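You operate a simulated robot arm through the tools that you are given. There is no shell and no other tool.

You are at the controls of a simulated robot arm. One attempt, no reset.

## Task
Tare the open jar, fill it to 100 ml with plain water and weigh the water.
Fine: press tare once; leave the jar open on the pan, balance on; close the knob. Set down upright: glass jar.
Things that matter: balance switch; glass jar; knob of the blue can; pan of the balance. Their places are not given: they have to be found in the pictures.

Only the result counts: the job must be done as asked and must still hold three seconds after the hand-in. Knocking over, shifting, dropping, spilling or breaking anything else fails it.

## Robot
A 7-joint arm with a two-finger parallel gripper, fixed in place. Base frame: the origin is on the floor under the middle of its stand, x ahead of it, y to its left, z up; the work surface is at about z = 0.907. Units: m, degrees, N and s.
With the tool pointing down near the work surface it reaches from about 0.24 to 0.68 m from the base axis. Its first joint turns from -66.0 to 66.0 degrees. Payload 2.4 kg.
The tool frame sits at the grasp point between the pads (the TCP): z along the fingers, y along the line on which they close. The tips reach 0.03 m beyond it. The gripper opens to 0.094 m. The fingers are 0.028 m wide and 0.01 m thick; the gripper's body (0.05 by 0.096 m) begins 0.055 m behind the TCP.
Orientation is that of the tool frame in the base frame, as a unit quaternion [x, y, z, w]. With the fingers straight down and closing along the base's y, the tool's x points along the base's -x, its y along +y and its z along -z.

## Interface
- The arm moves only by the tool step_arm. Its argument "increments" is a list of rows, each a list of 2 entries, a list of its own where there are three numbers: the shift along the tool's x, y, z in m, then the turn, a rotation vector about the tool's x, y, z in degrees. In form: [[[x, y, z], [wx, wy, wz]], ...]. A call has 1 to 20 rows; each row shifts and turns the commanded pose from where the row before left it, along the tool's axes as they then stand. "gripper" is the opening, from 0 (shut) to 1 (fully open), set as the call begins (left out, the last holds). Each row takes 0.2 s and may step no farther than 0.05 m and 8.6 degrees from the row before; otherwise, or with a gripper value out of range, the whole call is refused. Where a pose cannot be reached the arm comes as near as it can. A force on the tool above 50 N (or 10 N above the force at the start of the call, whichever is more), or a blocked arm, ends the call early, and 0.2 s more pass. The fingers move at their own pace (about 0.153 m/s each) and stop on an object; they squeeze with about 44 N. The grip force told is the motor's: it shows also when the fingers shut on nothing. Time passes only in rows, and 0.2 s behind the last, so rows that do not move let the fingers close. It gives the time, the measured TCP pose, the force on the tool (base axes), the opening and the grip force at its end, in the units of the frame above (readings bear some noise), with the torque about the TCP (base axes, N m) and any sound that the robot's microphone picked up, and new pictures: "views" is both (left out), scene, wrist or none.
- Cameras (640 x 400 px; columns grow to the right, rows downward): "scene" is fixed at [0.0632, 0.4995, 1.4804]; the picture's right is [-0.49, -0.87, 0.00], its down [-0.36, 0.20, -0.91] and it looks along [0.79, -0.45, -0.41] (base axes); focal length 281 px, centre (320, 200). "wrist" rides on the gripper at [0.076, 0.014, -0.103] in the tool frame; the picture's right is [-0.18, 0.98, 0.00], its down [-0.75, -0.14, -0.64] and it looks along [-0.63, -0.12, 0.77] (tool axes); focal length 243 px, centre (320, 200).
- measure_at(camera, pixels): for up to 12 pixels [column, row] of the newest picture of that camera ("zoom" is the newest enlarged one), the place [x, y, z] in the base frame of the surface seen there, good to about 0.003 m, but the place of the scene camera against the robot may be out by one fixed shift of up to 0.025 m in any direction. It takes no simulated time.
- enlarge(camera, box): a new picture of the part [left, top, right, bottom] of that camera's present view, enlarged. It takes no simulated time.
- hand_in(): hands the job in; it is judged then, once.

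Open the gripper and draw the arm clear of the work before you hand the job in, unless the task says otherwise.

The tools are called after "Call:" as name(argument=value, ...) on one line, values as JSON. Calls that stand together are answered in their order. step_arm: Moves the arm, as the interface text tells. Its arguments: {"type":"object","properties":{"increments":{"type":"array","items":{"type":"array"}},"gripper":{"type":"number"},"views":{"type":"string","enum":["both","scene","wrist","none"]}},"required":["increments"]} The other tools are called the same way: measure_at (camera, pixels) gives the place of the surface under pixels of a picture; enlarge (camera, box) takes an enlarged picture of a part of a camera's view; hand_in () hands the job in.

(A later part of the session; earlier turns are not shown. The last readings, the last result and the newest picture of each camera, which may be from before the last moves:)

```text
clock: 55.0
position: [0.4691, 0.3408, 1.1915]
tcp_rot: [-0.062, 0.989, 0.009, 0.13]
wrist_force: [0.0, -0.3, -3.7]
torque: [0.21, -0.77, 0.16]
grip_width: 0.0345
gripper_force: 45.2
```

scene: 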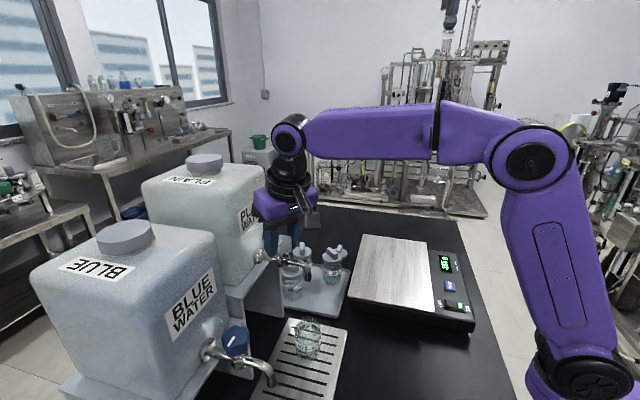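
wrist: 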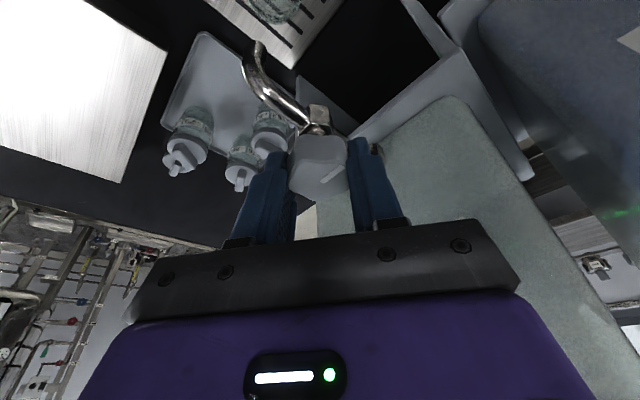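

The knob is held (width 0.0345). I turn it anticlockwise (seen from above) by 10° and check torque and flow.

Call:
step_arm(increments=[[[0, 0, 0], [-1.3, 0, -4.83]], [[0, 0, 0], [-1.3, 0, -4.83]], [[0, 0, 0], [0, 0, 0]]])

```text
clock: 55.8
position: [0.4682, 0.3413, 1.1916]
tcp_rot: [-0.148, 0.98, 0.021, 0.129]
wrist_force: [-0.9, 0.2, 3.6]
torque: [-0.43, 0.26, 0.04]
grip_width: 0.0345
gripper_force: 44.6
```

scene: 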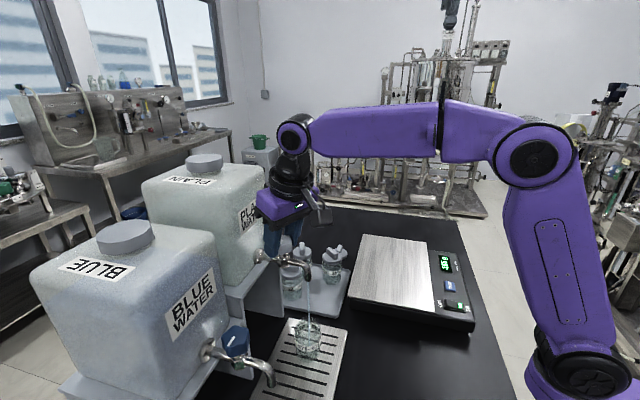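
wrist: 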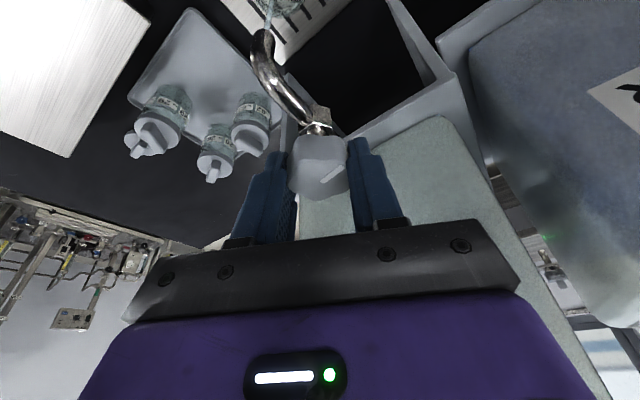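

Water flows from the plain spout into the jar. I enlarge to check that the stream lands inside and see the level.

Call:
enlarge(camera="scene", box=[280, 260, 340, 370])

Call:
enlarge(camera="wrist", box=[220, 0, 340, 80])

```text
3.64 times, centred on (310, 315) of scene
```

zoom: 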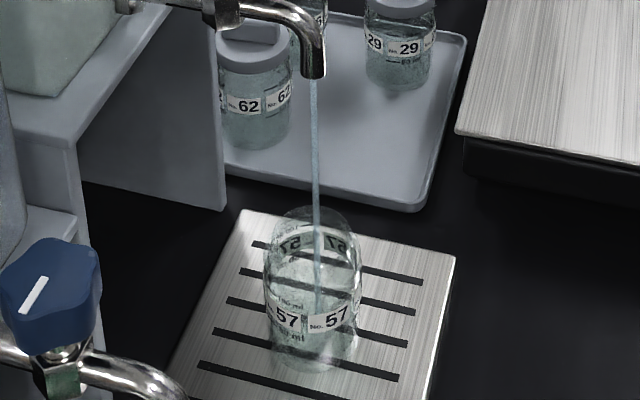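

```text
5.00 times, centred on (280, 40) of wrist
```

zoom: 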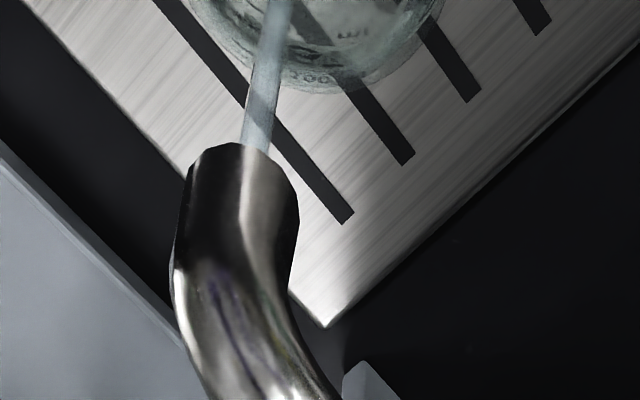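

The stream falls inside the jar's mouth. I hold still for a second and look at the level again.

Call:
step_arm(increments=[[[0, 0, 0], [0, 0, 0]], [[0, 0, 0], [0, 0, 0]], [[0, 0, 0], [0, 0, 0]], [[0, 0, 0], [0, 0, 0]]], views="scene")

Call:
enlarge(camera="scene", box=[285, 300, 335, 365])

```text
clock: 56.8
position: [0.4679, 0.3397, 1.1912]
tcp_rot: [-0.146, 0.981, 0.021, 0.13]
wrist_force: [-4.1, -0.2, 7.5]
torque: [-0.44, 0.43, 0.05]
grip_width: 0.0347
gripper_force: 45.0
```

scene: 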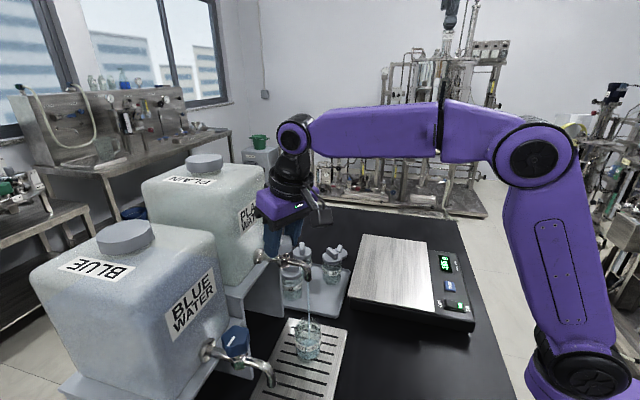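

```text
6.15 times, centred on (310, 332) of scene
```

zoom: 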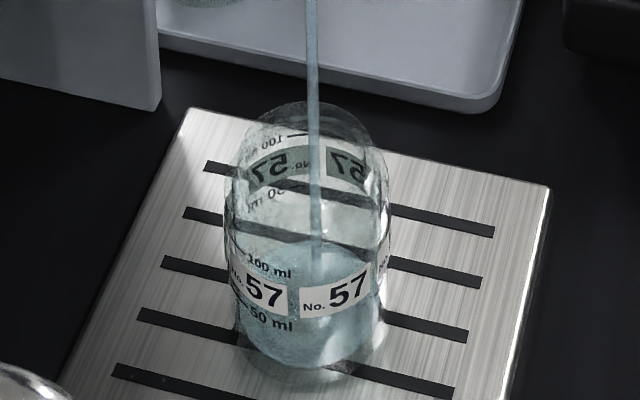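

The stream meets the surface near (318,250) of the zoom, i.e. roughly 55 ml already, so the flow is quick. I turn the knob back to closed right away.

Call:
step_arm(increments=[[[0, 0, 0], [2.2, 0, 8.21]], [[0, 0, 0], [0.39, 0, 1.45]]])

Call:
enlarge(camera="scene", box=[285, 300, 335, 365])

Call:
enlarge(camera="scene", box=[280, 240, 340, 320])

```text
clock: 57.4
position: [0.4685, 0.3407, 1.1908]
tcp_rot: [-0.061, 0.989, 0.009, 0.131]
wrist_force: [-6.3, -3.2, 2.1]
torque: [0.52, -0.57, 0.65]
grip_width: 0.035
gripper_force: 45.3
```

scene: 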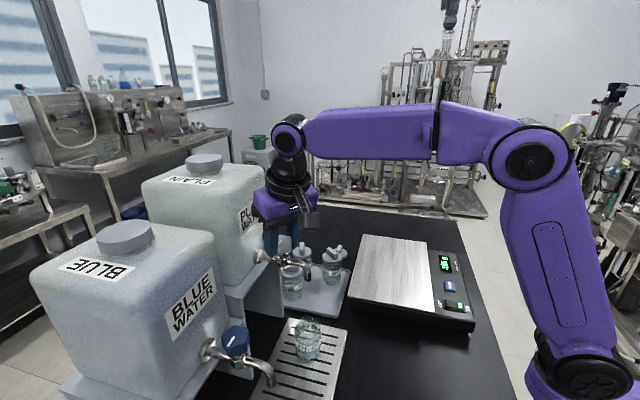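
wrist: 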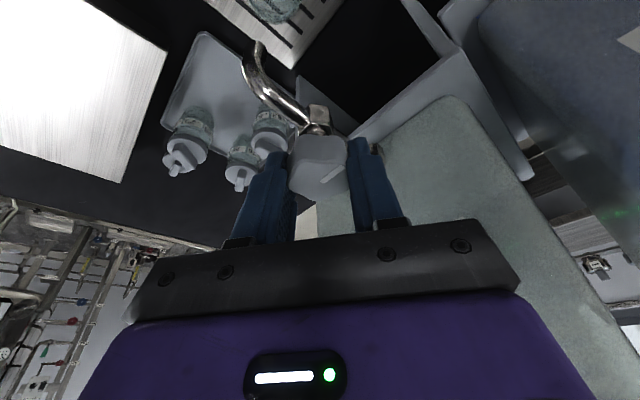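

```text
6.15 times, centred on (310, 332) of scene
```

zoom: 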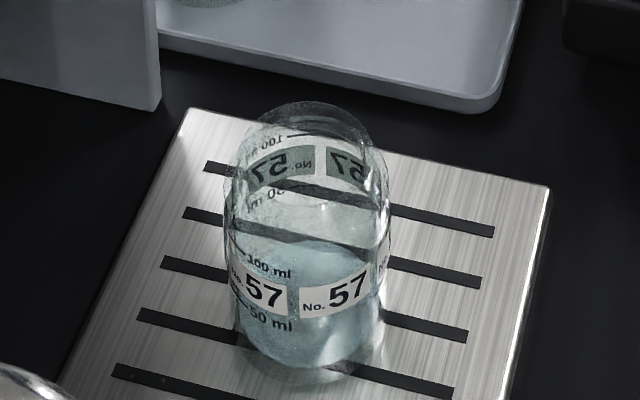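

```text
5.00 times, centred on (310, 280) of scene
```

zoom: 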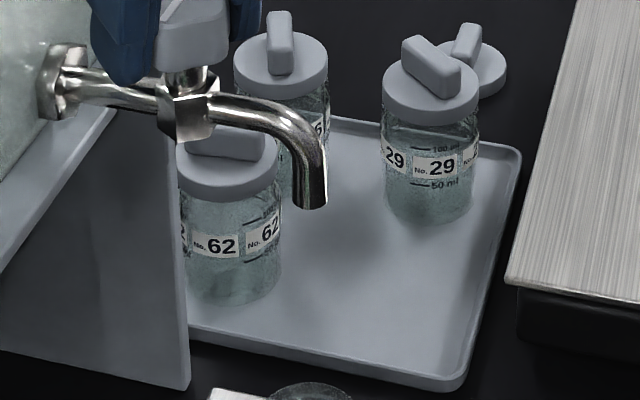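

The flow has stopped and the torque (0.65 N m) shows the knob against its closed stop. I zoom right into the jar to read the level.

Call:
enlarge(camera="scene", box=[293, 313, 327, 363])

Call:
enlarge(camera="wrist", box=[240, 0, 310, 40])

```text
8.00 times, centred on (310, 338) of scene
```

zoom: 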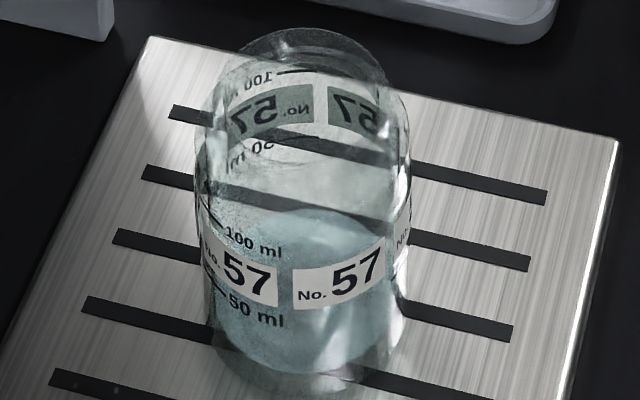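

```text
9.14 times, centred on (275, 20) of wrist
```

zoom: 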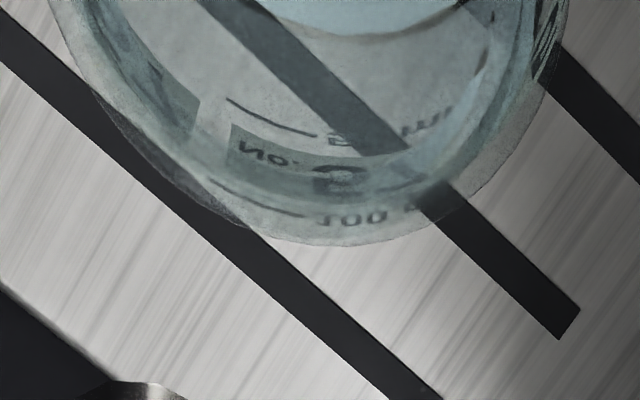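

The level is hard to read from above, so I'll look from the side with the wrist camera. I release the knob (held closed) and rise straight up.

Call:
step_arm(increments=[[[0, 0, 0], [0, 0, 0]], [[0, 0, 0], [0, 0, 0]], [[-0.0052, 0, -0.0193], [0, 0, 0]], [[-0.0096, 0, -0.0357], [0, 0, 0]], [[-0.0096, 0, -0.0357], [0, 0, 0]], [[-0.0052, 0, -0.0193], [0, 0, 0]], [[0, 0, 0], [0, 0, 0]]], gripper=0.75)

```text
clock: 59.0
position: [0.47, 0.339, 1.3051]
tcp_rot: [-0.06, 0.99, 0.009, 0.131]
wrist_force: [0.2, 0.6, 0.4]
torque: [-0.01, -0.02, 0.0]
grip_width: 0.0704
gripper_force: 0.1
```

scene: 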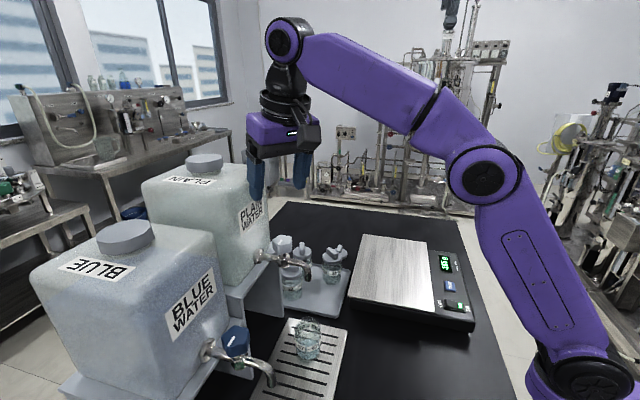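
wrist: 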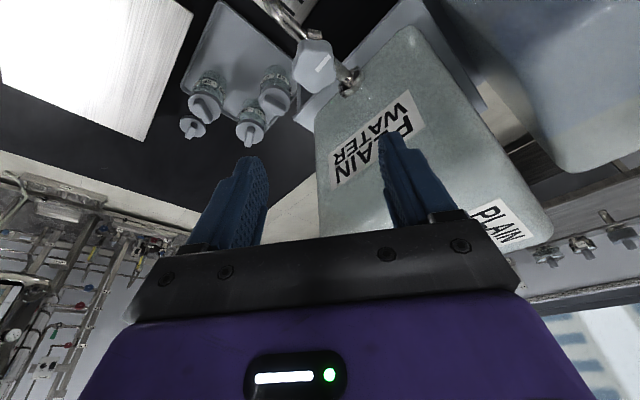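

Clear of the knob. I swing back to the 45° side-view pose in front of the jar by the reverse of the earlier path.

Call:
step_arm(increments=[[[0.0295, -0.027, -0.0079], [0, 0, 0]], [[0.0295, -0.027, -0.0079], [0, 0, 0]], [[0.0295, -0.027, -0.0079], [0, 0, 0]], [[0.0294, -0.0269, -0.0079], [0, 0, 0]], [[0, 0, 0], [-1.97, 0, -7.34]], [[0, 0, 0], [-1.97, 0, -7.34]], [[0, 0, 0], [-1.97, 0, -7.34]], [[0, 0, 0], [-1.97, 0, -7.34]], [[0, 0, 0], [-1.97, 0, -7.34]], [[0, 0, 0], [0, -7.5, 0]], [[0, 0, 0], [0, -7.5, 0]], [[0, 0, 0], [0, -7.5, 0]], [[0, 0, 0], [0, -7.5, 0]], [[0.0265, 0.0014, 0.0346], [0, 0, 0]], [[0.0265, 0.0014, 0.0346], [0, 0, 0]], [[0.0265, 0.0014, 0.0346], [0, 0, 0]], [[0.0265, 0.0014, 0.0346], [0, 0, 0]], [[0.0265, 0.0014, 0.0346], [0, 0, 0]], [[0.0263, 0.0014, 0.0346], [0, 0, 0]], [[0, 0, 0], [0, 0, 0]]], gripper=0.88)

Call:
enlarge(camera="wrist", box=[270, 30, 370, 160])

```text
clock: 63.2
position: [0.3789, 0.2484, 1.0437]
tcp_rot: [-0.353, 0.854, 0.147, 0.354]
wrist_force: [0.0, -0.7, -0.8]
torque: [-0.02, 0.02, -0.02]
grip_width: 0.0828
gripper_force: 0.0
```

scene: 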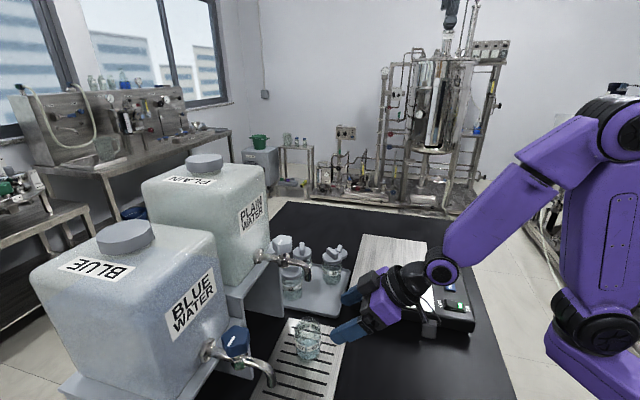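
wrist: 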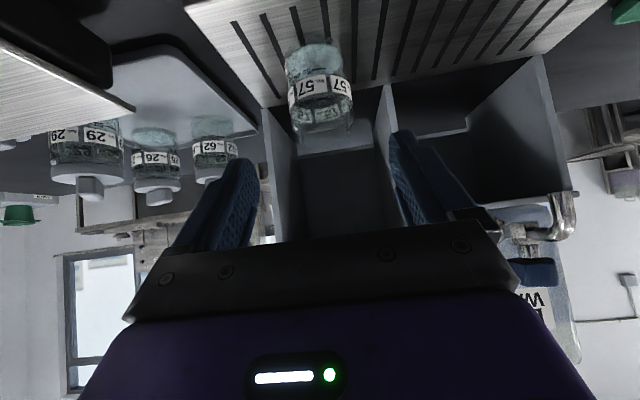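

```text
3.08 times, centred on (320, 95) of wrist
```

zoom: 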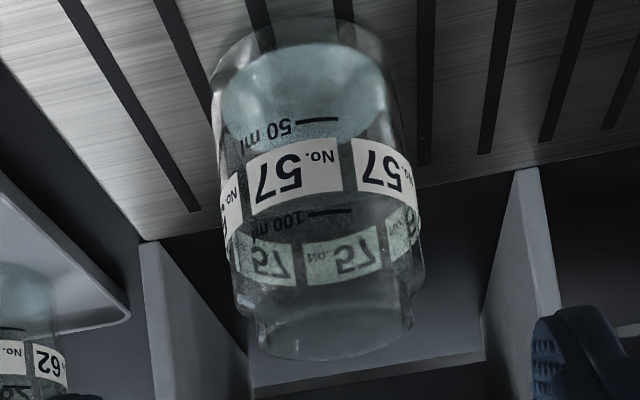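

I enlarge the jar further to find the water surface against the 50 ml mark.

Call:
enlarge(camera="wrist", box=[285, 35, 357, 95])

Call:
enlarge(camera="scene", box=[292, 315, 326, 365])

Call:
measure_at(camera="wrist", pixels=[[320, 50], [320, 55], [320, 60], [320, 65], [320, 70], [320, 75], [320, 45], [310, 60], [335, 60], [300, 60], [342, 60], [330, 80]])

Call:
measure_at(camera="scene", pixels=[[312, 340], [312, 345], [312, 350], [312, 335], [312, 330], [312, 325], [305, 340], [318, 340], [310, 355]])

```text
6.67 times, centred on (321, 65) of wrist
```

zoom: 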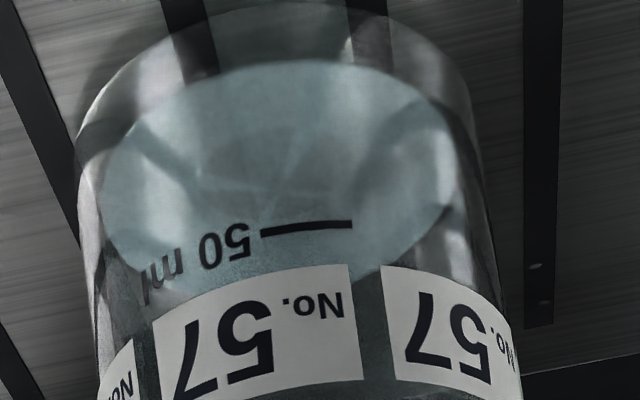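

```text
8.00 times, centred on (309, 340) of scene
```

zoom: 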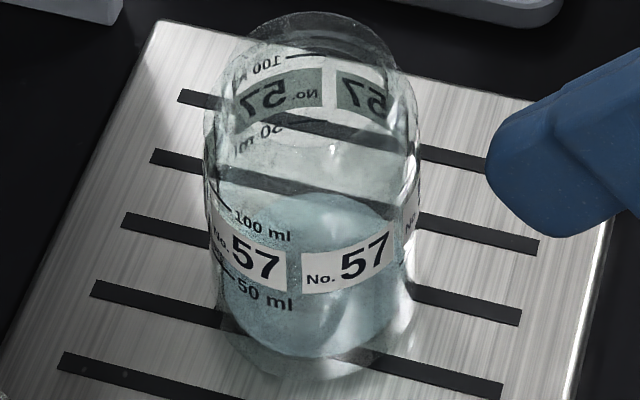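

```text
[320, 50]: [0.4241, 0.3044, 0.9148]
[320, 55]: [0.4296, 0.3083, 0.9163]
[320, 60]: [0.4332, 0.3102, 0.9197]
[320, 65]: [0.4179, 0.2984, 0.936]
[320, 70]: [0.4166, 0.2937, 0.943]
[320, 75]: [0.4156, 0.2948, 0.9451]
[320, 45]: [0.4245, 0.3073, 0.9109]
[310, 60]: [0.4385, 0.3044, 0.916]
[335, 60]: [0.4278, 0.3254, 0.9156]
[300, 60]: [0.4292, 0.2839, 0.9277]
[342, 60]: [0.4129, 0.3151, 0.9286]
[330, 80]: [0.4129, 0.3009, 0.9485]
```

```text
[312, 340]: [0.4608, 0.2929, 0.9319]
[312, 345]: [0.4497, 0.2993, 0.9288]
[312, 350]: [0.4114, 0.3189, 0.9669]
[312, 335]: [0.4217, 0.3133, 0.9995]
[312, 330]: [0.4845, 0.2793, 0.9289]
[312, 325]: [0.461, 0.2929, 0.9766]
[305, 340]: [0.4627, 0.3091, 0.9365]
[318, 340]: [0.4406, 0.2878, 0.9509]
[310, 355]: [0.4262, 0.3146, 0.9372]
```

The side view shows only a thin layer of water (surface z≈0.915, well below the 50 ml mark at z≈0.938), i.e. just a few ml. I return to the knob by the reverse path for a longer, wider opening.

Call:
step_arm(increments=[[[-0.0265, -0.0014, -0.0346], [0, 0, 0]], [[-0.0265, -0.0014, -0.0346], [0, 0, 0]], [[-0.0265, -0.0014, -0.0346], [0, 0, 0]], [[-0.0265, -0.0014, -0.0346], [0, 0, 0]], [[-0.0265, -0.0014, -0.0346], [0, 0, 0]], [[-0.0263, -0.0014, -0.0346], [0, 0, 0]], [[0, 0, 0], [0, 7.5, 0]], [[0, 0, 0], [0, 7.5, 0]], [[0, 0, 0], [0, 7.5, 0]], [[0, 0, 0], [0, 7.5, 0]], [[0, 0, 0], [1.97, 0, 7.34]], [[0, 0, 0], [1.97, 0, 7.34]], [[0, 0, 0], [1.97, 0, 7.34]], [[0, 0, 0], [1.97, 0, 7.34]], [[0, 0, 0], [1.97, 0, 7.34]], [[-0.0295, 0.027, 0.0079], [0, 0, 0]], [[-0.0295, 0.027, 0.0079], [0, 0, 0]], [[-0.0295, 0.027, 0.0079], [0, 0, 0]], [[-0.0294, 0.0269, 0.0079], [0, 0, 0]], [[0, 0, 0], [0, 0, 0]]], gripper=0.75)

```text
clock: 67.4
position: [0.4682, 0.3435, 1.3042]
tcp_rot: [-0.061, 0.99, 0.009, 0.13]
wrist_force: [-0.2, 0.1, 0.0]
torque: [0.02, 0.0, 0.03]
grip_width: 0.0703
gripper_force: 0.0
```

scene: 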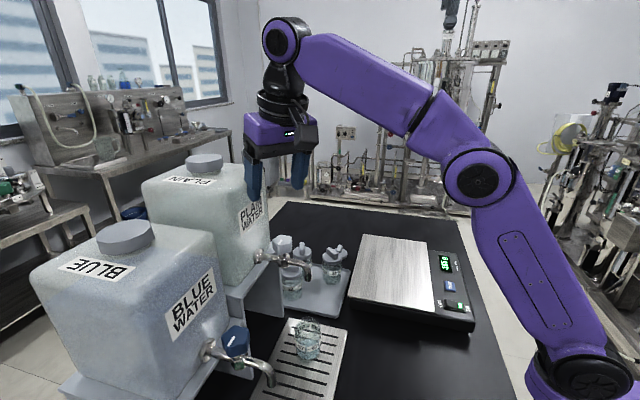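
wrist: 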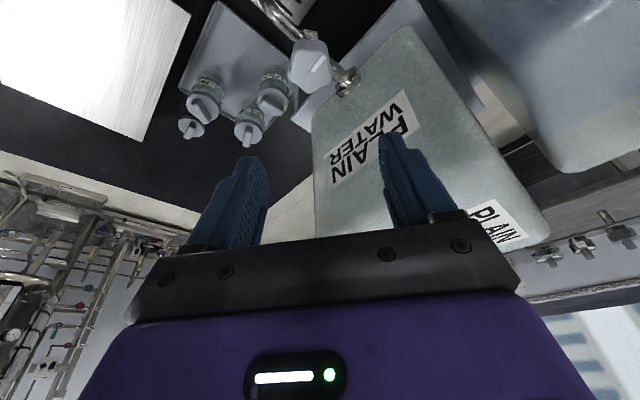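

Back above the knob, same pose as before. I descend onto it again.

Call:
step_arm(increments=[[[0.0052, 0, 0.0193], [0, 0, 0]], [[0.0096, 0, 0.0357], [0, 0, 0]], [[0.0096, 0, 0.0357], [0, 0, 0]], [[0.0052, 0, 0.0193], [0, 0, 0]], [[0, 0, 0], [0, 0, 0]]], views="wrist")

Call:
step_arm(increments=[[[0, 0, 0], [0, 0, 0]], [[0, 0, 0], [0, 0, 0]], [[0, 0, 0], [0, 0, 0]]], gripper=0.2)

```text
clock: 68.6
position: [0.467, 0.3411, 1.1911]
tcp_rot: [-0.062, 0.989, 0.009, 0.131]
wrist_force: [0.0, -0.4, -0.8]
torque: [0.02, 0.01, -0.01]
grip_width: 0.0704
gripper_force: 0.1
```

wrist: 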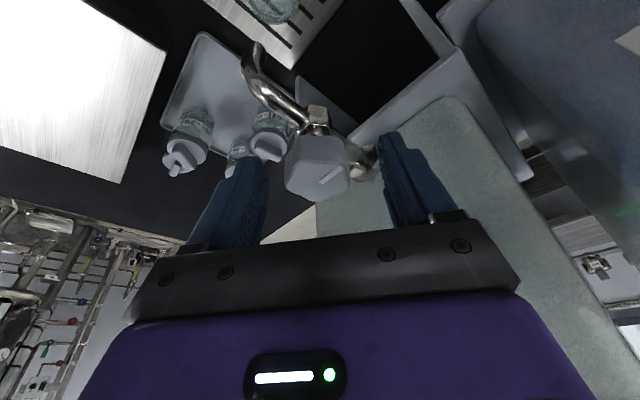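

```text
clock: 69.4
position: [0.4677, 0.3409, 1.1918]
tcp_rot: [-0.06, 0.99, 0.008, 0.13]
wrist_force: [-3.4, -6.2, -3.2]
torque: [-0.04, -0.58, 0.23]
grip_width: 0.0349
gripper_force: 45.3
```

scene: 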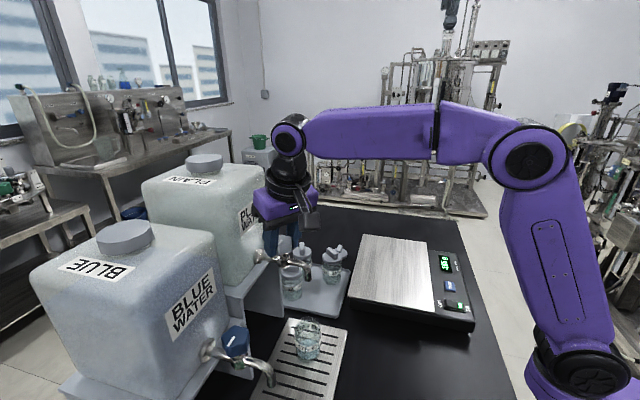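
wrist: 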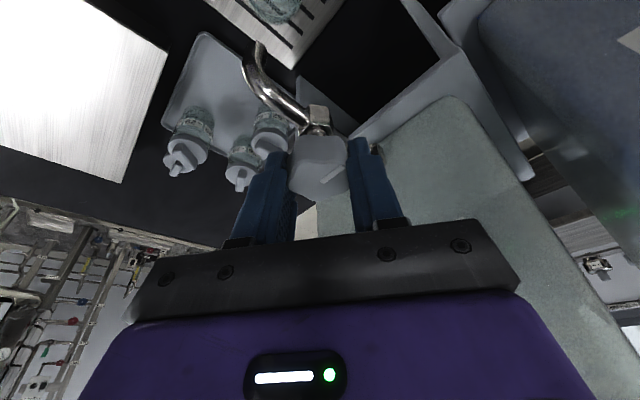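

The knob is gripped again at the closed position. I open it by 20° and then view the jar.

Call:
step_arm(increments=[[[0, 0, 0], [-1.73, 0, -6.44]], [[0, 0, 0], [-1.73, 0, -6.44]], [[0, 0, 0], [-1.73, 0, -6.44]], [[0, 0, 0], [0, 0, 0]], [[0, 0, 0], [0, 0, 0]]], views="scene")

Call:
enlarge(camera="scene", box=[292, 315, 326, 365])

```text
clock: 70.6
position: [0.4689, 0.3421, 1.1912]
tcp_rot: [-0.232, 0.964, 0.032, 0.127]
wrist_force: [-2.4, -6.6, 1.5]
torque: [-0.33, 0.48, 0.05]
grip_width: 0.0346
gripper_force: 45.5
```

scene: 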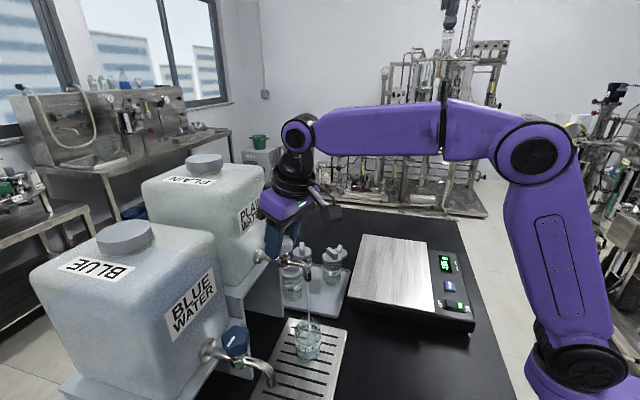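

```text
8.00 times, centred on (309, 340) of scene
```

zoom: 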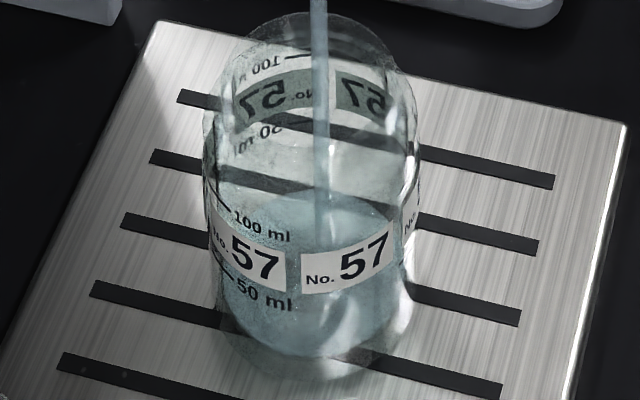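

The stream is stable and enters the mouth; the blue surface's back edge is near y≈190 in the zoom. I let it run two seconds and look again.

Call:
step_arm(increments=[[[0, 0, 0], [0, 0, 0]], [[0, 0, 0], [0, 0, 0]], [[0, 0, 0], [0, 0, 0]], [[0, 0, 0], [0, 0, 0]], [[0, 0, 0], [0, 0, 0]], [[0, 0, 0], [0, 0, 0]], [[0, 0, 0], [0, 0, 0]], [[0, 0, 0], [0, 0, 0]], [[0, 0, 0], [0, 0, 0]]], views="scene")

Call:
enlarge(camera="scene", box=[292, 315, 326, 365])

```text
clock: 72.6
position: [0.4694, 0.3417, 1.1924]
tcp_rot: [-0.232, 0.964, 0.031, 0.127]
wrist_force: [-4.6, -5.8, 2.7]
torque: [-0.23, -0.12, 0.04]
grip_width: 0.0342
gripper_force: 45.4
```

scene: 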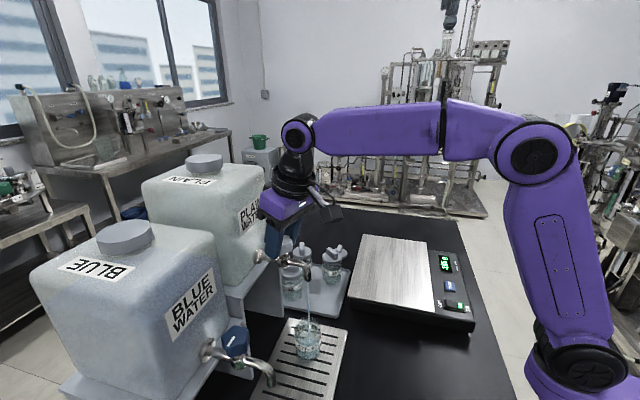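

```text
8.00 times, centred on (309, 340) of scene
```

zoom: 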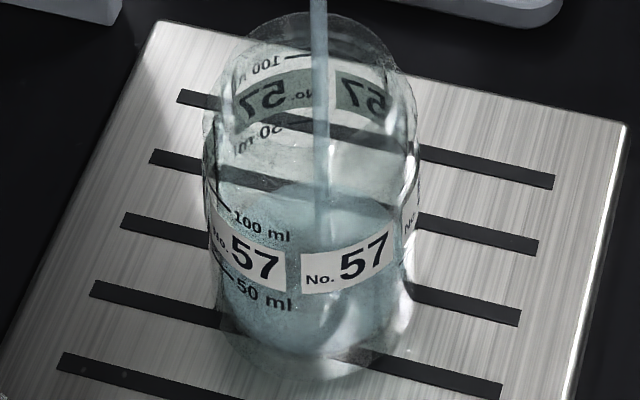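

The surface is rising slowly (about 5–6 ml/s). I measure the surface height directly through the zoom picture.

Call:
measure_at(camera="zoom", pixels=[[350, 200], [370, 210], [345, 215], [300, 205], [280, 205], [350, 225], [360, 190], [340, 190], [290, 215], [380, 225], [350, 330], [330, 340]])

```text
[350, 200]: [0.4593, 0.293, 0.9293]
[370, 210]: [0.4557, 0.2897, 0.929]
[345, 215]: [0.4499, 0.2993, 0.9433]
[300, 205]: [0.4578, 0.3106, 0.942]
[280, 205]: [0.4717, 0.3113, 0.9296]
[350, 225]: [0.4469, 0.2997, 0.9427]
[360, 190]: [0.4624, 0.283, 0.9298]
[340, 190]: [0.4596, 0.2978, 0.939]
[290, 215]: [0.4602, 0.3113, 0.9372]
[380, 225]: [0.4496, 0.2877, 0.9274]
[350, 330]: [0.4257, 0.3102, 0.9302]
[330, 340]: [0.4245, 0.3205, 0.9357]
```

Surface points read z≈0.942 against 0.929 for the tray, i.e. roughly 20 ml. I let it flow about 4 s more.

Call:
step_arm(increments=[[[0, 0, 0], [0, 0, 0]], [[0, 0, 0], [0, 0, 0]], [[0, 0, 0], [0, 0, 0]], [[0, 0, 0], [0, 0, 0]], [[0, 0, 0], [0, 0, 0]], [[0, 0, 0], [0, 0, 0]], [[0, 0, 0], [0, 0, 0]], [[0, 0, 0], [0, 0, 0]], [[0, 0, 0], [0, 0, 0]], [[0, 0, 0], [0, 0, 0]], [[0, 0, 0], [0, 0, 0]], [[0, 0, 0], [0, 0, 0]], [[0, 0, 0], [0, 0, 0]], [[0, 0, 0], [0, 0, 0]], [[0, 0, 0], [0, 0, 0]], [[0, 0, 0], [0, 0, 0]], [[0, 0, 0], [0, 0, 0]], [[0, 0, 0], [0, 0, 0]], [[0, 0, 0], [0, 0, 0]]], views="scene")

Call:
enlarge(camera="scene", box=[292, 315, 326, 365])

Call:
measure_at(camera="zoom", pixels=[[350, 180], [345, 190], [345, 200], [345, 215], [300, 205], [300, 190], [350, 225], [350, 160], [340, 170], [290, 180], [340, 180], [360, 200]])

```text
clock: 76.6
position: [0.4675, 0.3415, 1.191]
tcp_rot: [-0.232, 0.964, 0.032, 0.127]
wrist_force: [-3.5, -5.7, 2.3]
torque: [-0.22, -0.04, 0.07]
grip_width: 0.0342
gripper_force: 45.0
```

scene: 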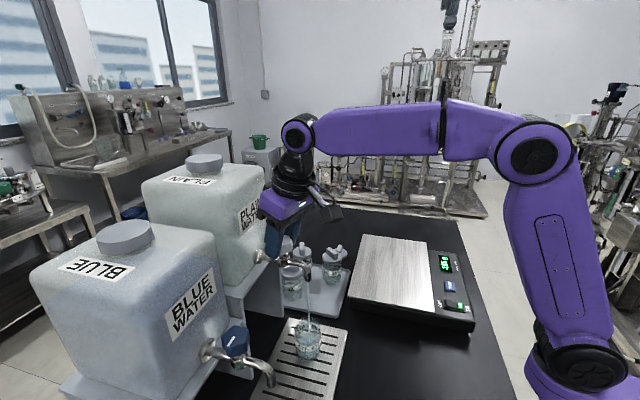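

```text
8.00 times, centred on (309, 340) of scene
```

zoom: 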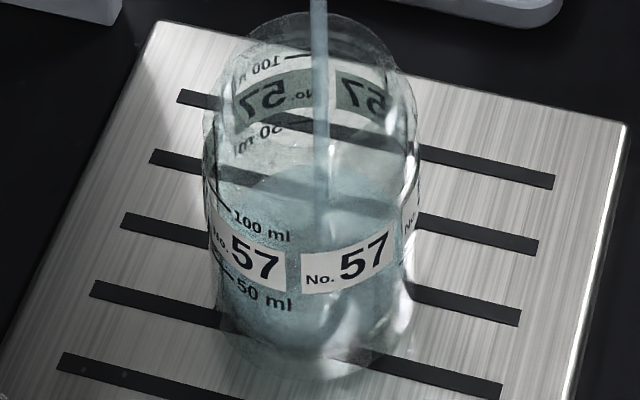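

```text
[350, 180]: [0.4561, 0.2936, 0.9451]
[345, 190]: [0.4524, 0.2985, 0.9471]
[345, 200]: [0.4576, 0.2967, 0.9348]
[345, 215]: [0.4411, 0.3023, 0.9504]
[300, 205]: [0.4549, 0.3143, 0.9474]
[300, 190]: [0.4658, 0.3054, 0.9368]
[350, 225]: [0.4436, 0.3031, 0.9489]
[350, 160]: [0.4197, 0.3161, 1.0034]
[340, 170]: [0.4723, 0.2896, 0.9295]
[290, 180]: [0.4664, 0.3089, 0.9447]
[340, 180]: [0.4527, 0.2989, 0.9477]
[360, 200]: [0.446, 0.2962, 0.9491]
```

Estimates differ (about 25–45 ml), flow about 3–4 ml/s. I look through the wrist camera too, which may show part of the jar, without letting time pass.

Call:
enlarge(camera="wrist", box=[200, 0, 360, 100])

Call:
enlarge(camera="scene", box=[296, 318, 324, 352])

```text
4.00 times, centred on (280, 50) of wrist
```

zoom: 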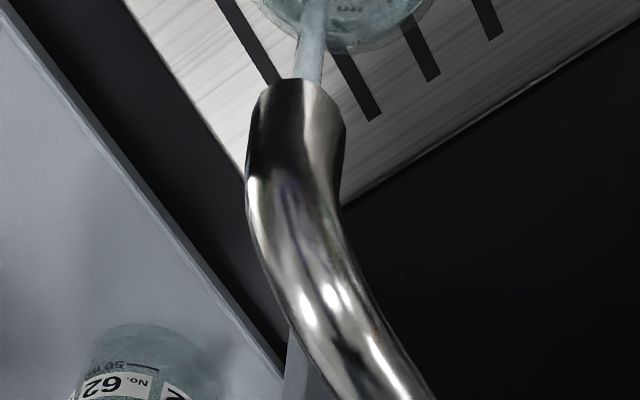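

```text
11.76 times, centred on (310, 335) of scene
```

zoom: 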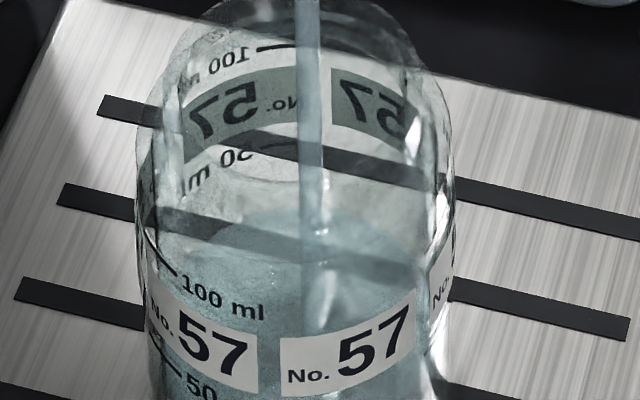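

The surface's back edge (arc at y≈207 in the zoom) lies well under the rear 50 ml mark (y≈147), so about 20–25 ml are in. I let it run on at the same setting for about 8 s.

Call:
step_arm(increments=[[[0, 0, 0], [0, 0, 0]], [[0, 0, 0], [0, 0, 0]], [[0, 0, 0], [0, 0, 0]], [[0, 0, 0], [0, 0, 0]], [[0, 0, 0], [0, 0, 0]], [[0, 0, 0], [0, 0, 0]], [[0, 0, 0], [0, 0, 0]], [[0, 0, 0], [0, 0, 0]], [[0, 0, 0], [0, 0, 0]], [[0, 0, 0], [0, 0, 0]], [[0, 0, 0], [0, 0, 0]], [[0, 0, 0], [0, 0, 0]], [[0, 0, 0], [0, 0, 0]], [[0, 0, 0], [0, 0, 0]], [[0, 0, 0], [0, 0, 0]], [[0, 0, 0], [0, 0, 0]], [[0, 0, 0], [0, 0, 0]], [[0, 0, 0], [0, 0, 0]], [[0, 0, 0], [0, 0, 0]], [[0, 0, 0], [0, 0, 0]]], views="scene")

Call:
enlarge(camera="scene", box=[296, 318, 324, 352])

```text
clock: 80.8
position: [0.4686, 0.3409, 1.1911]
tcp_rot: [-0.231, 0.964, 0.031, 0.127]
wrist_force: [-1.5, -4.6, 4.6]
torque: [-0.21, -0.04, 0.01]
grip_width: 0.0346
gripper_force: 45.4
```

scene: 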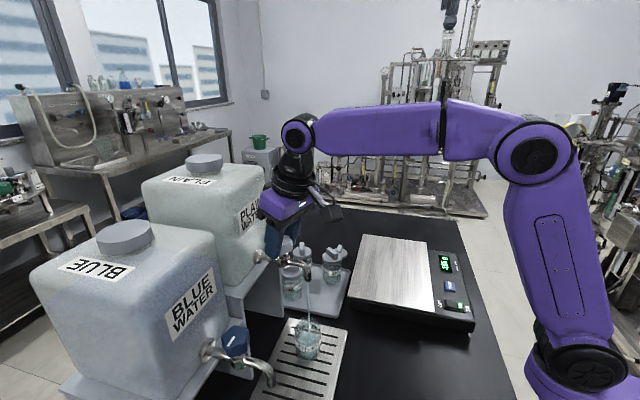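

```text
11.76 times, centred on (310, 335) of scene
```

zoom: 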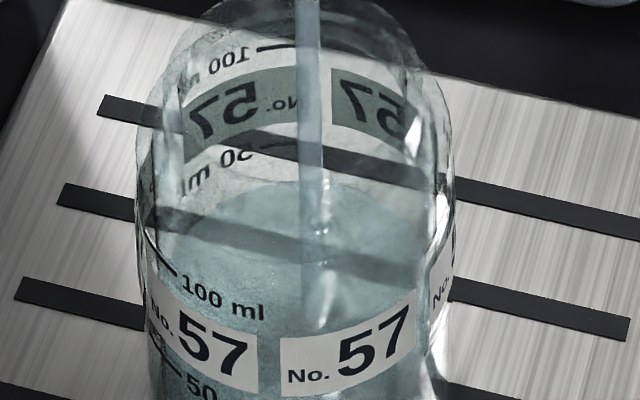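

The surface arc has risen to y≈180 (rear 50 ml line ≈ y 150), i.e. about 38 ml, rate about 3.3 ml/s. I let it run about 8 s more in two calls.

Call:
step_arm(increments=[[[0, 0, 0], [0, 0, 0]], [[0, 0, 0], [0, 0, 0]], [[0, 0, 0], [0, 0, 0]], [[0, 0, 0], [0, 0, 0]], [[0, 0, 0], [0, 0, 0]], [[0, 0, 0], [0, 0, 0]], [[0, 0, 0], [0, 0, 0]], [[0, 0, 0], [0, 0, 0]], [[0, 0, 0], [0, 0, 0]], [[0, 0, 0], [0, 0, 0]], [[0, 0, 0], [0, 0, 0]], [[0, 0, 0], [0, 0, 0]], [[0, 0, 0], [0, 0, 0]], [[0, 0, 0], [0, 0, 0]], [[0, 0, 0], [0, 0, 0]], [[0, 0, 0], [0, 0, 0]], [[0, 0, 0], [0, 0, 0]], [[0, 0, 0], [0, 0, 0]], [[0, 0, 0], [0, 0, 0]], [[0, 0, 0], [0, 0, 0]]], views="scene")

Call:
enlarge(camera="scene", box=[296, 318, 324, 352])

```text
clock: 85.0
position: [0.4687, 0.3411, 1.1905]
tcp_rot: [-0.232, 0.964, 0.032, 0.127]
wrist_force: [-1.5, -5.1, 3.9]
torque: [-0.17, -0.05, 0.0]
grip_width: 0.0343
gripper_force: 44.7
```

scene: 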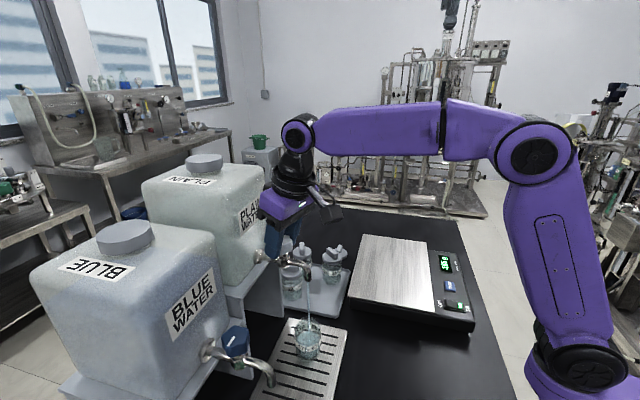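

```text
11.76 times, centred on (310, 335) of scene
```

zoom: 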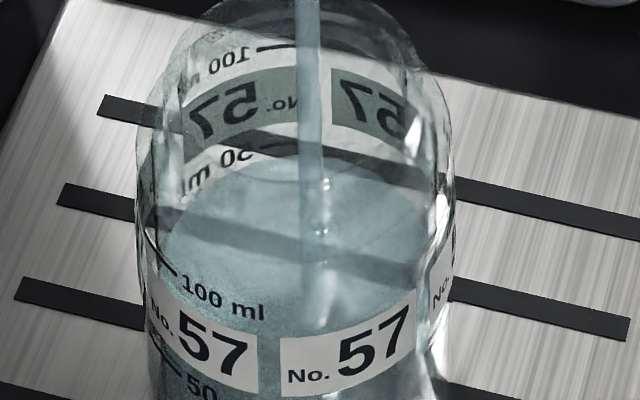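

The surface's rear edge has reached the rear 50 ml line (y≈158), so about 50 ml at a rate near 2.9 ml/s. I run two more 4 s calls and check each.

Call:
step_arm(increments=[[[0, 0, 0], [0, 0, 0]], [[0, 0, 0], [0, 0, 0]], [[0, 0, 0], [0, 0, 0]], [[0, 0, 0], [0, 0, 0]], [[0, 0, 0], [0, 0, 0]], [[0, 0, 0], [0, 0, 0]], [[0, 0, 0], [0, 0, 0]], [[0, 0, 0], [0, 0, 0]], [[0, 0, 0], [0, 0, 0]], [[0, 0, 0], [0, 0, 0]], [[0, 0, 0], [0, 0, 0]], [[0, 0, 0], [0, 0, 0]], [[0, 0, 0], [0, 0, 0]], [[0, 0, 0], [0, 0, 0]], [[0, 0, 0], [0, 0, 0]], [[0, 0, 0], [0, 0, 0]], [[0, 0, 0], [0, 0, 0]], [[0, 0, 0], [0, 0, 0]], [[0, 0, 0], [0, 0, 0]], [[0, 0, 0], [0, 0, 0]]], views="none")

Call:
step_arm(increments=[[[0, 0, 0], [0, 0, 0]], [[0, 0, 0], [0, 0, 0]], [[0, 0, 0], [0, 0, 0]], [[0, 0, 0], [0, 0, 0]], [[0, 0, 0], [0, 0, 0]], [[0, 0, 0], [0, 0, 0]], [[0, 0, 0], [0, 0, 0]], [[0, 0, 0], [0, 0, 0]], [[0, 0, 0], [0, 0, 0]], [[0, 0, 0], [0, 0, 0]]], views="scene")

Call:
enlarge(camera="scene", box=[296, 318, 324, 352])

```text
clock: 89.2
position: [0.4682, 0.3411, 1.192]
tcp_rot: [-0.232, 0.964, 0.033, 0.128]
wrist_force: [-2.4, -4.7, 3.8]
torque: [-0.21, -0.05, 0.04]
grip_width: 0.0343
gripper_force: 45.5
```

```text
clock: 91.4
position: [0.469, 0.3414, 1.1915]
tcp_rot: [-0.231, 0.964, 0.032, 0.128]
wrist_force: [-2.6, -3.8, 3.6]
torque: [-0.22, -0.05, 0.05]
grip_width: 0.0343
gripper_force: 45.1
```

scene: 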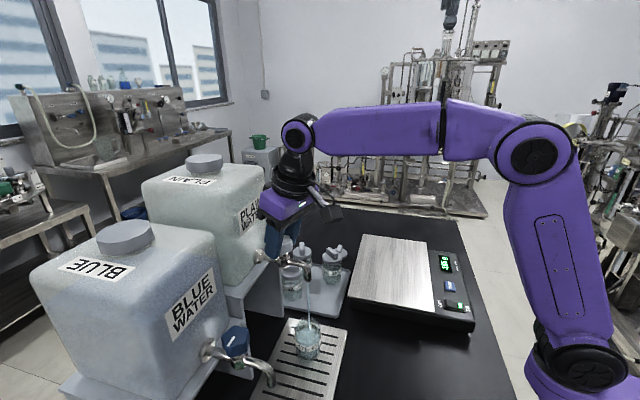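

```text
11.76 times, centred on (310, 335) of scene
```

zoom: 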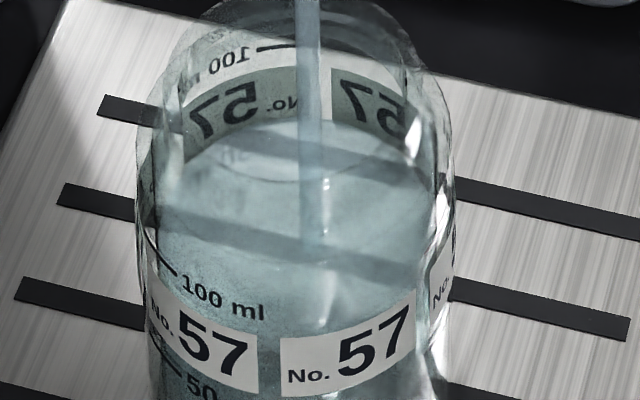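

The rear edge of the surface is now at y≈122, about 68 ml (2.85 ml/s). I run about 6 s more and check again.

Call:
step_arm(increments=[[[0, 0, 0], [0, 0, 0]], [[0, 0, 0], [0, 0, 0]], [[0, 0, 0], [0, 0, 0]], [[0, 0, 0], [0, 0, 0]], [[0, 0, 0], [0, 0, 0]], [[0, 0, 0], [0, 0, 0]], [[0, 0, 0], [0, 0, 0]], [[0, 0, 0], [0, 0, 0]], [[0, 0, 0], [0, 0, 0]], [[0, 0, 0], [0, 0, 0]], [[0, 0, 0], [0, 0, 0]], [[0, 0, 0], [0, 0, 0]], [[0, 0, 0], [0, 0, 0]], [[0, 0, 0], [0, 0, 0]], [[0, 0, 0], [0, 0, 0]], [[0, 0, 0], [0, 0, 0]], [[0, 0, 0], [0, 0, 0]], [[0, 0, 0], [0, 0, 0]], [[0, 0, 0], [0, 0, 0]], [[0, 0, 0], [0, 0, 0]]], views="scene")

Call:
enlarge(camera="scene", box=[296, 318, 324, 352])

```text
clock: 95.6
position: [0.4688, 0.3408, 1.191]
tcp_rot: [-0.232, 0.964, 0.032, 0.127]
wrist_force: [-1.2, -3.8, 3.9]
torque: [-0.3, -0.05, 0.04]
grip_width: 0.0342
gripper_force: 45.2
```

scene: 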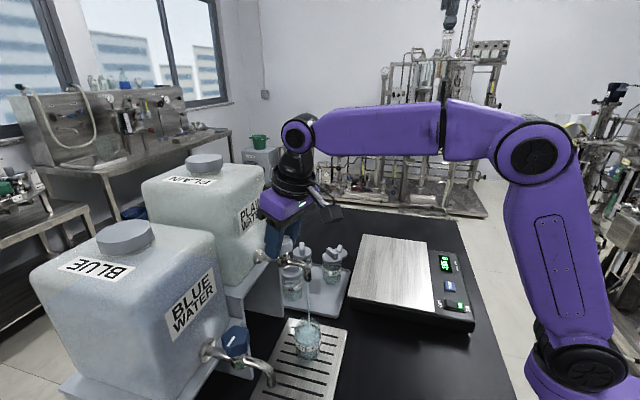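

```text
11.76 times, centred on (310, 335) of scene
```

zoom: 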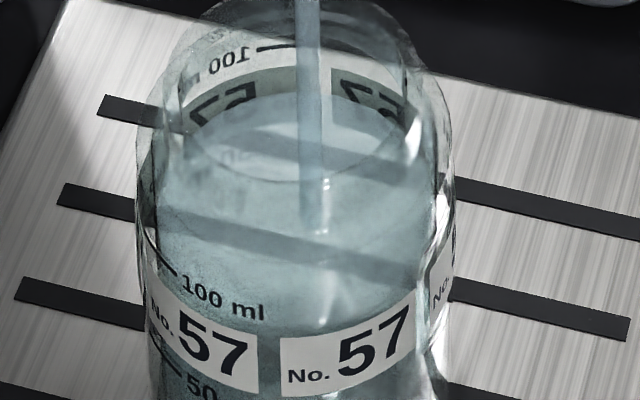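

Rear edge at y≈95, about 82 ml. I run 2 s more, then check before closing.

Call:
step_arm(increments=[[[0, 0, 0], [0, 0, 0]], [[0, 0, 0], [0, 0, 0]], [[0, 0, 0], [0, 0, 0]], [[0, 0, 0], [0, 0, 0]], [[0, 0, 0], [0, 0, 0]], [[0, 0, 0], [0, 0, 0]], [[0, 0, 0], [0, 0, 0]], [[0, 0, 0], [0, 0, 0]], [[0, 0, 0], [0, 0, 0]], [[0, 0, 0], [0, 0, 0]]], views="scene")

Call:
enlarge(camera="scene", box=[296, 318, 324, 352])

```text
clock: 97.8
position: [0.4686, 0.3401, 1.1913]
tcp_rot: [-0.232, 0.964, 0.032, 0.128]
wrist_force: [-1.9, -4.6, 3.3]
torque: [-0.29, -0.09, 0.06]
grip_width: 0.0342
gripper_force: 44.9
```

scene: 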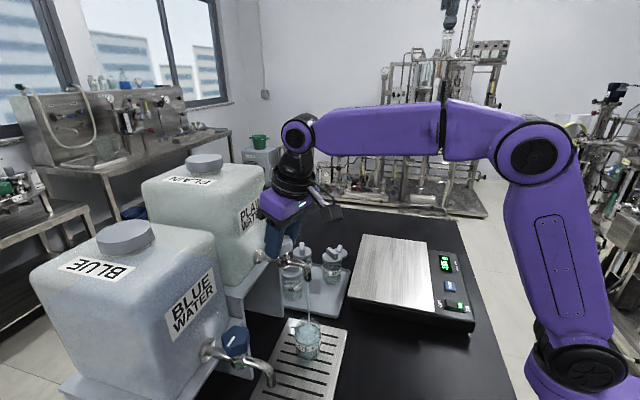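

```text
11.76 times, centred on (310, 335) of scene
```

zoom: 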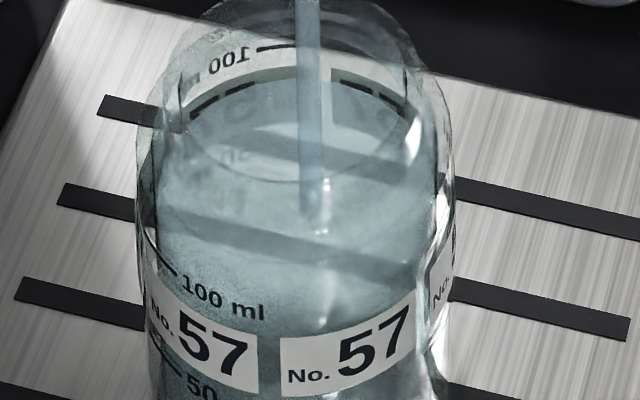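

Rear edge at y≈80, about 89 ml. I hold 1.6 s more and then turn the knob back the full 20° to closed in the same call, aiming a little under 100 ml.

Call:
step_arm(increments=[[[0, 0, 0], [0, 0, 0]], [[0, 0, 0], [0, 0, 0]], [[0, 0, 0], [0, 0, 0]], [[0, 0, 0], [0, 0, 0]], [[0, 0, 0], [0, 0, 0]], [[0, 0, 0], [0, 0, 0]], [[0, 0, 0], [0, 0, 0]], [[0, 0, 0], [0, 0, 0]], [[0, 0, 0], [2.2, 0, 8.21]], [[0, 0, 0], [2.2, 0, 8.21]], [[0, 0, 0], [0.78, 0, 2.9]]])

Call:
enlarge(camera="scene", box=[296, 318, 324, 352])

Call:
enlarge(camera="scene", box=[270, 230, 340, 330])

```text
clock: 100.2
position: [0.468, 0.3414, 1.1914]
tcp_rot: [-0.06, 0.989, 0.007, 0.132]
wrist_force: [1.5, -6.1, 0.0]
torque: [-0.19, -0.12, 1.2]
grip_width: 0.0343
gripper_force: 45.5
```

scene: 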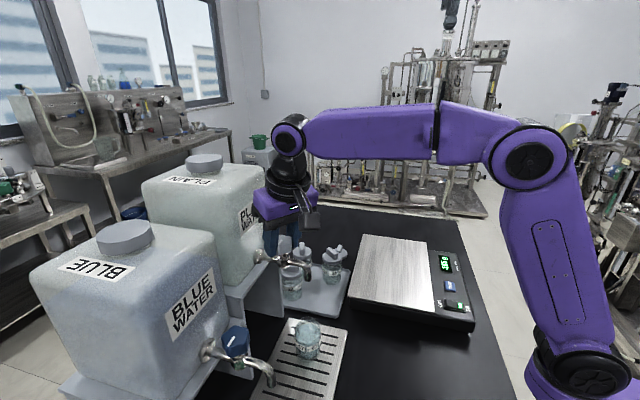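
wrist: 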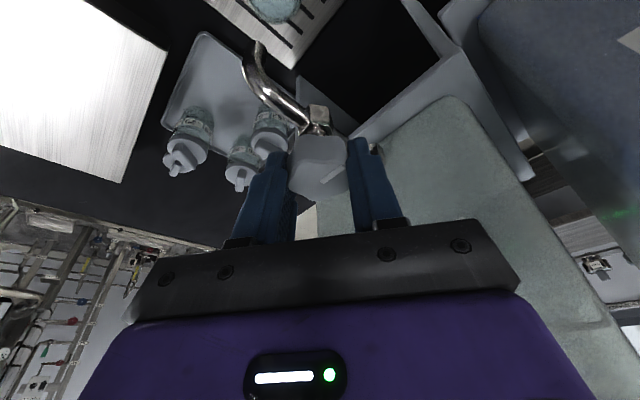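

```text
11.76 times, centred on (310, 335) of scene
```

zoom: 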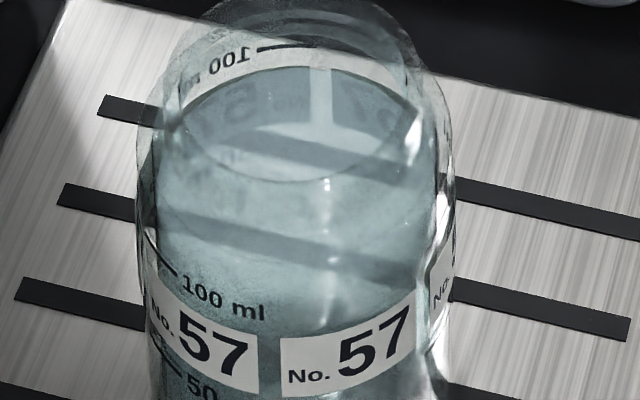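

```text
4.00 times, centred on (305, 280) of scene
```

zoom: 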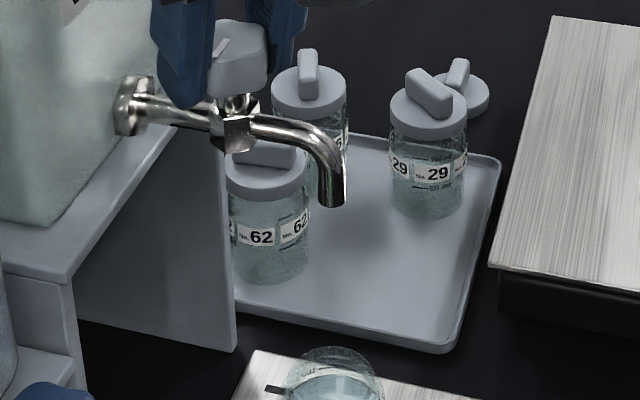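

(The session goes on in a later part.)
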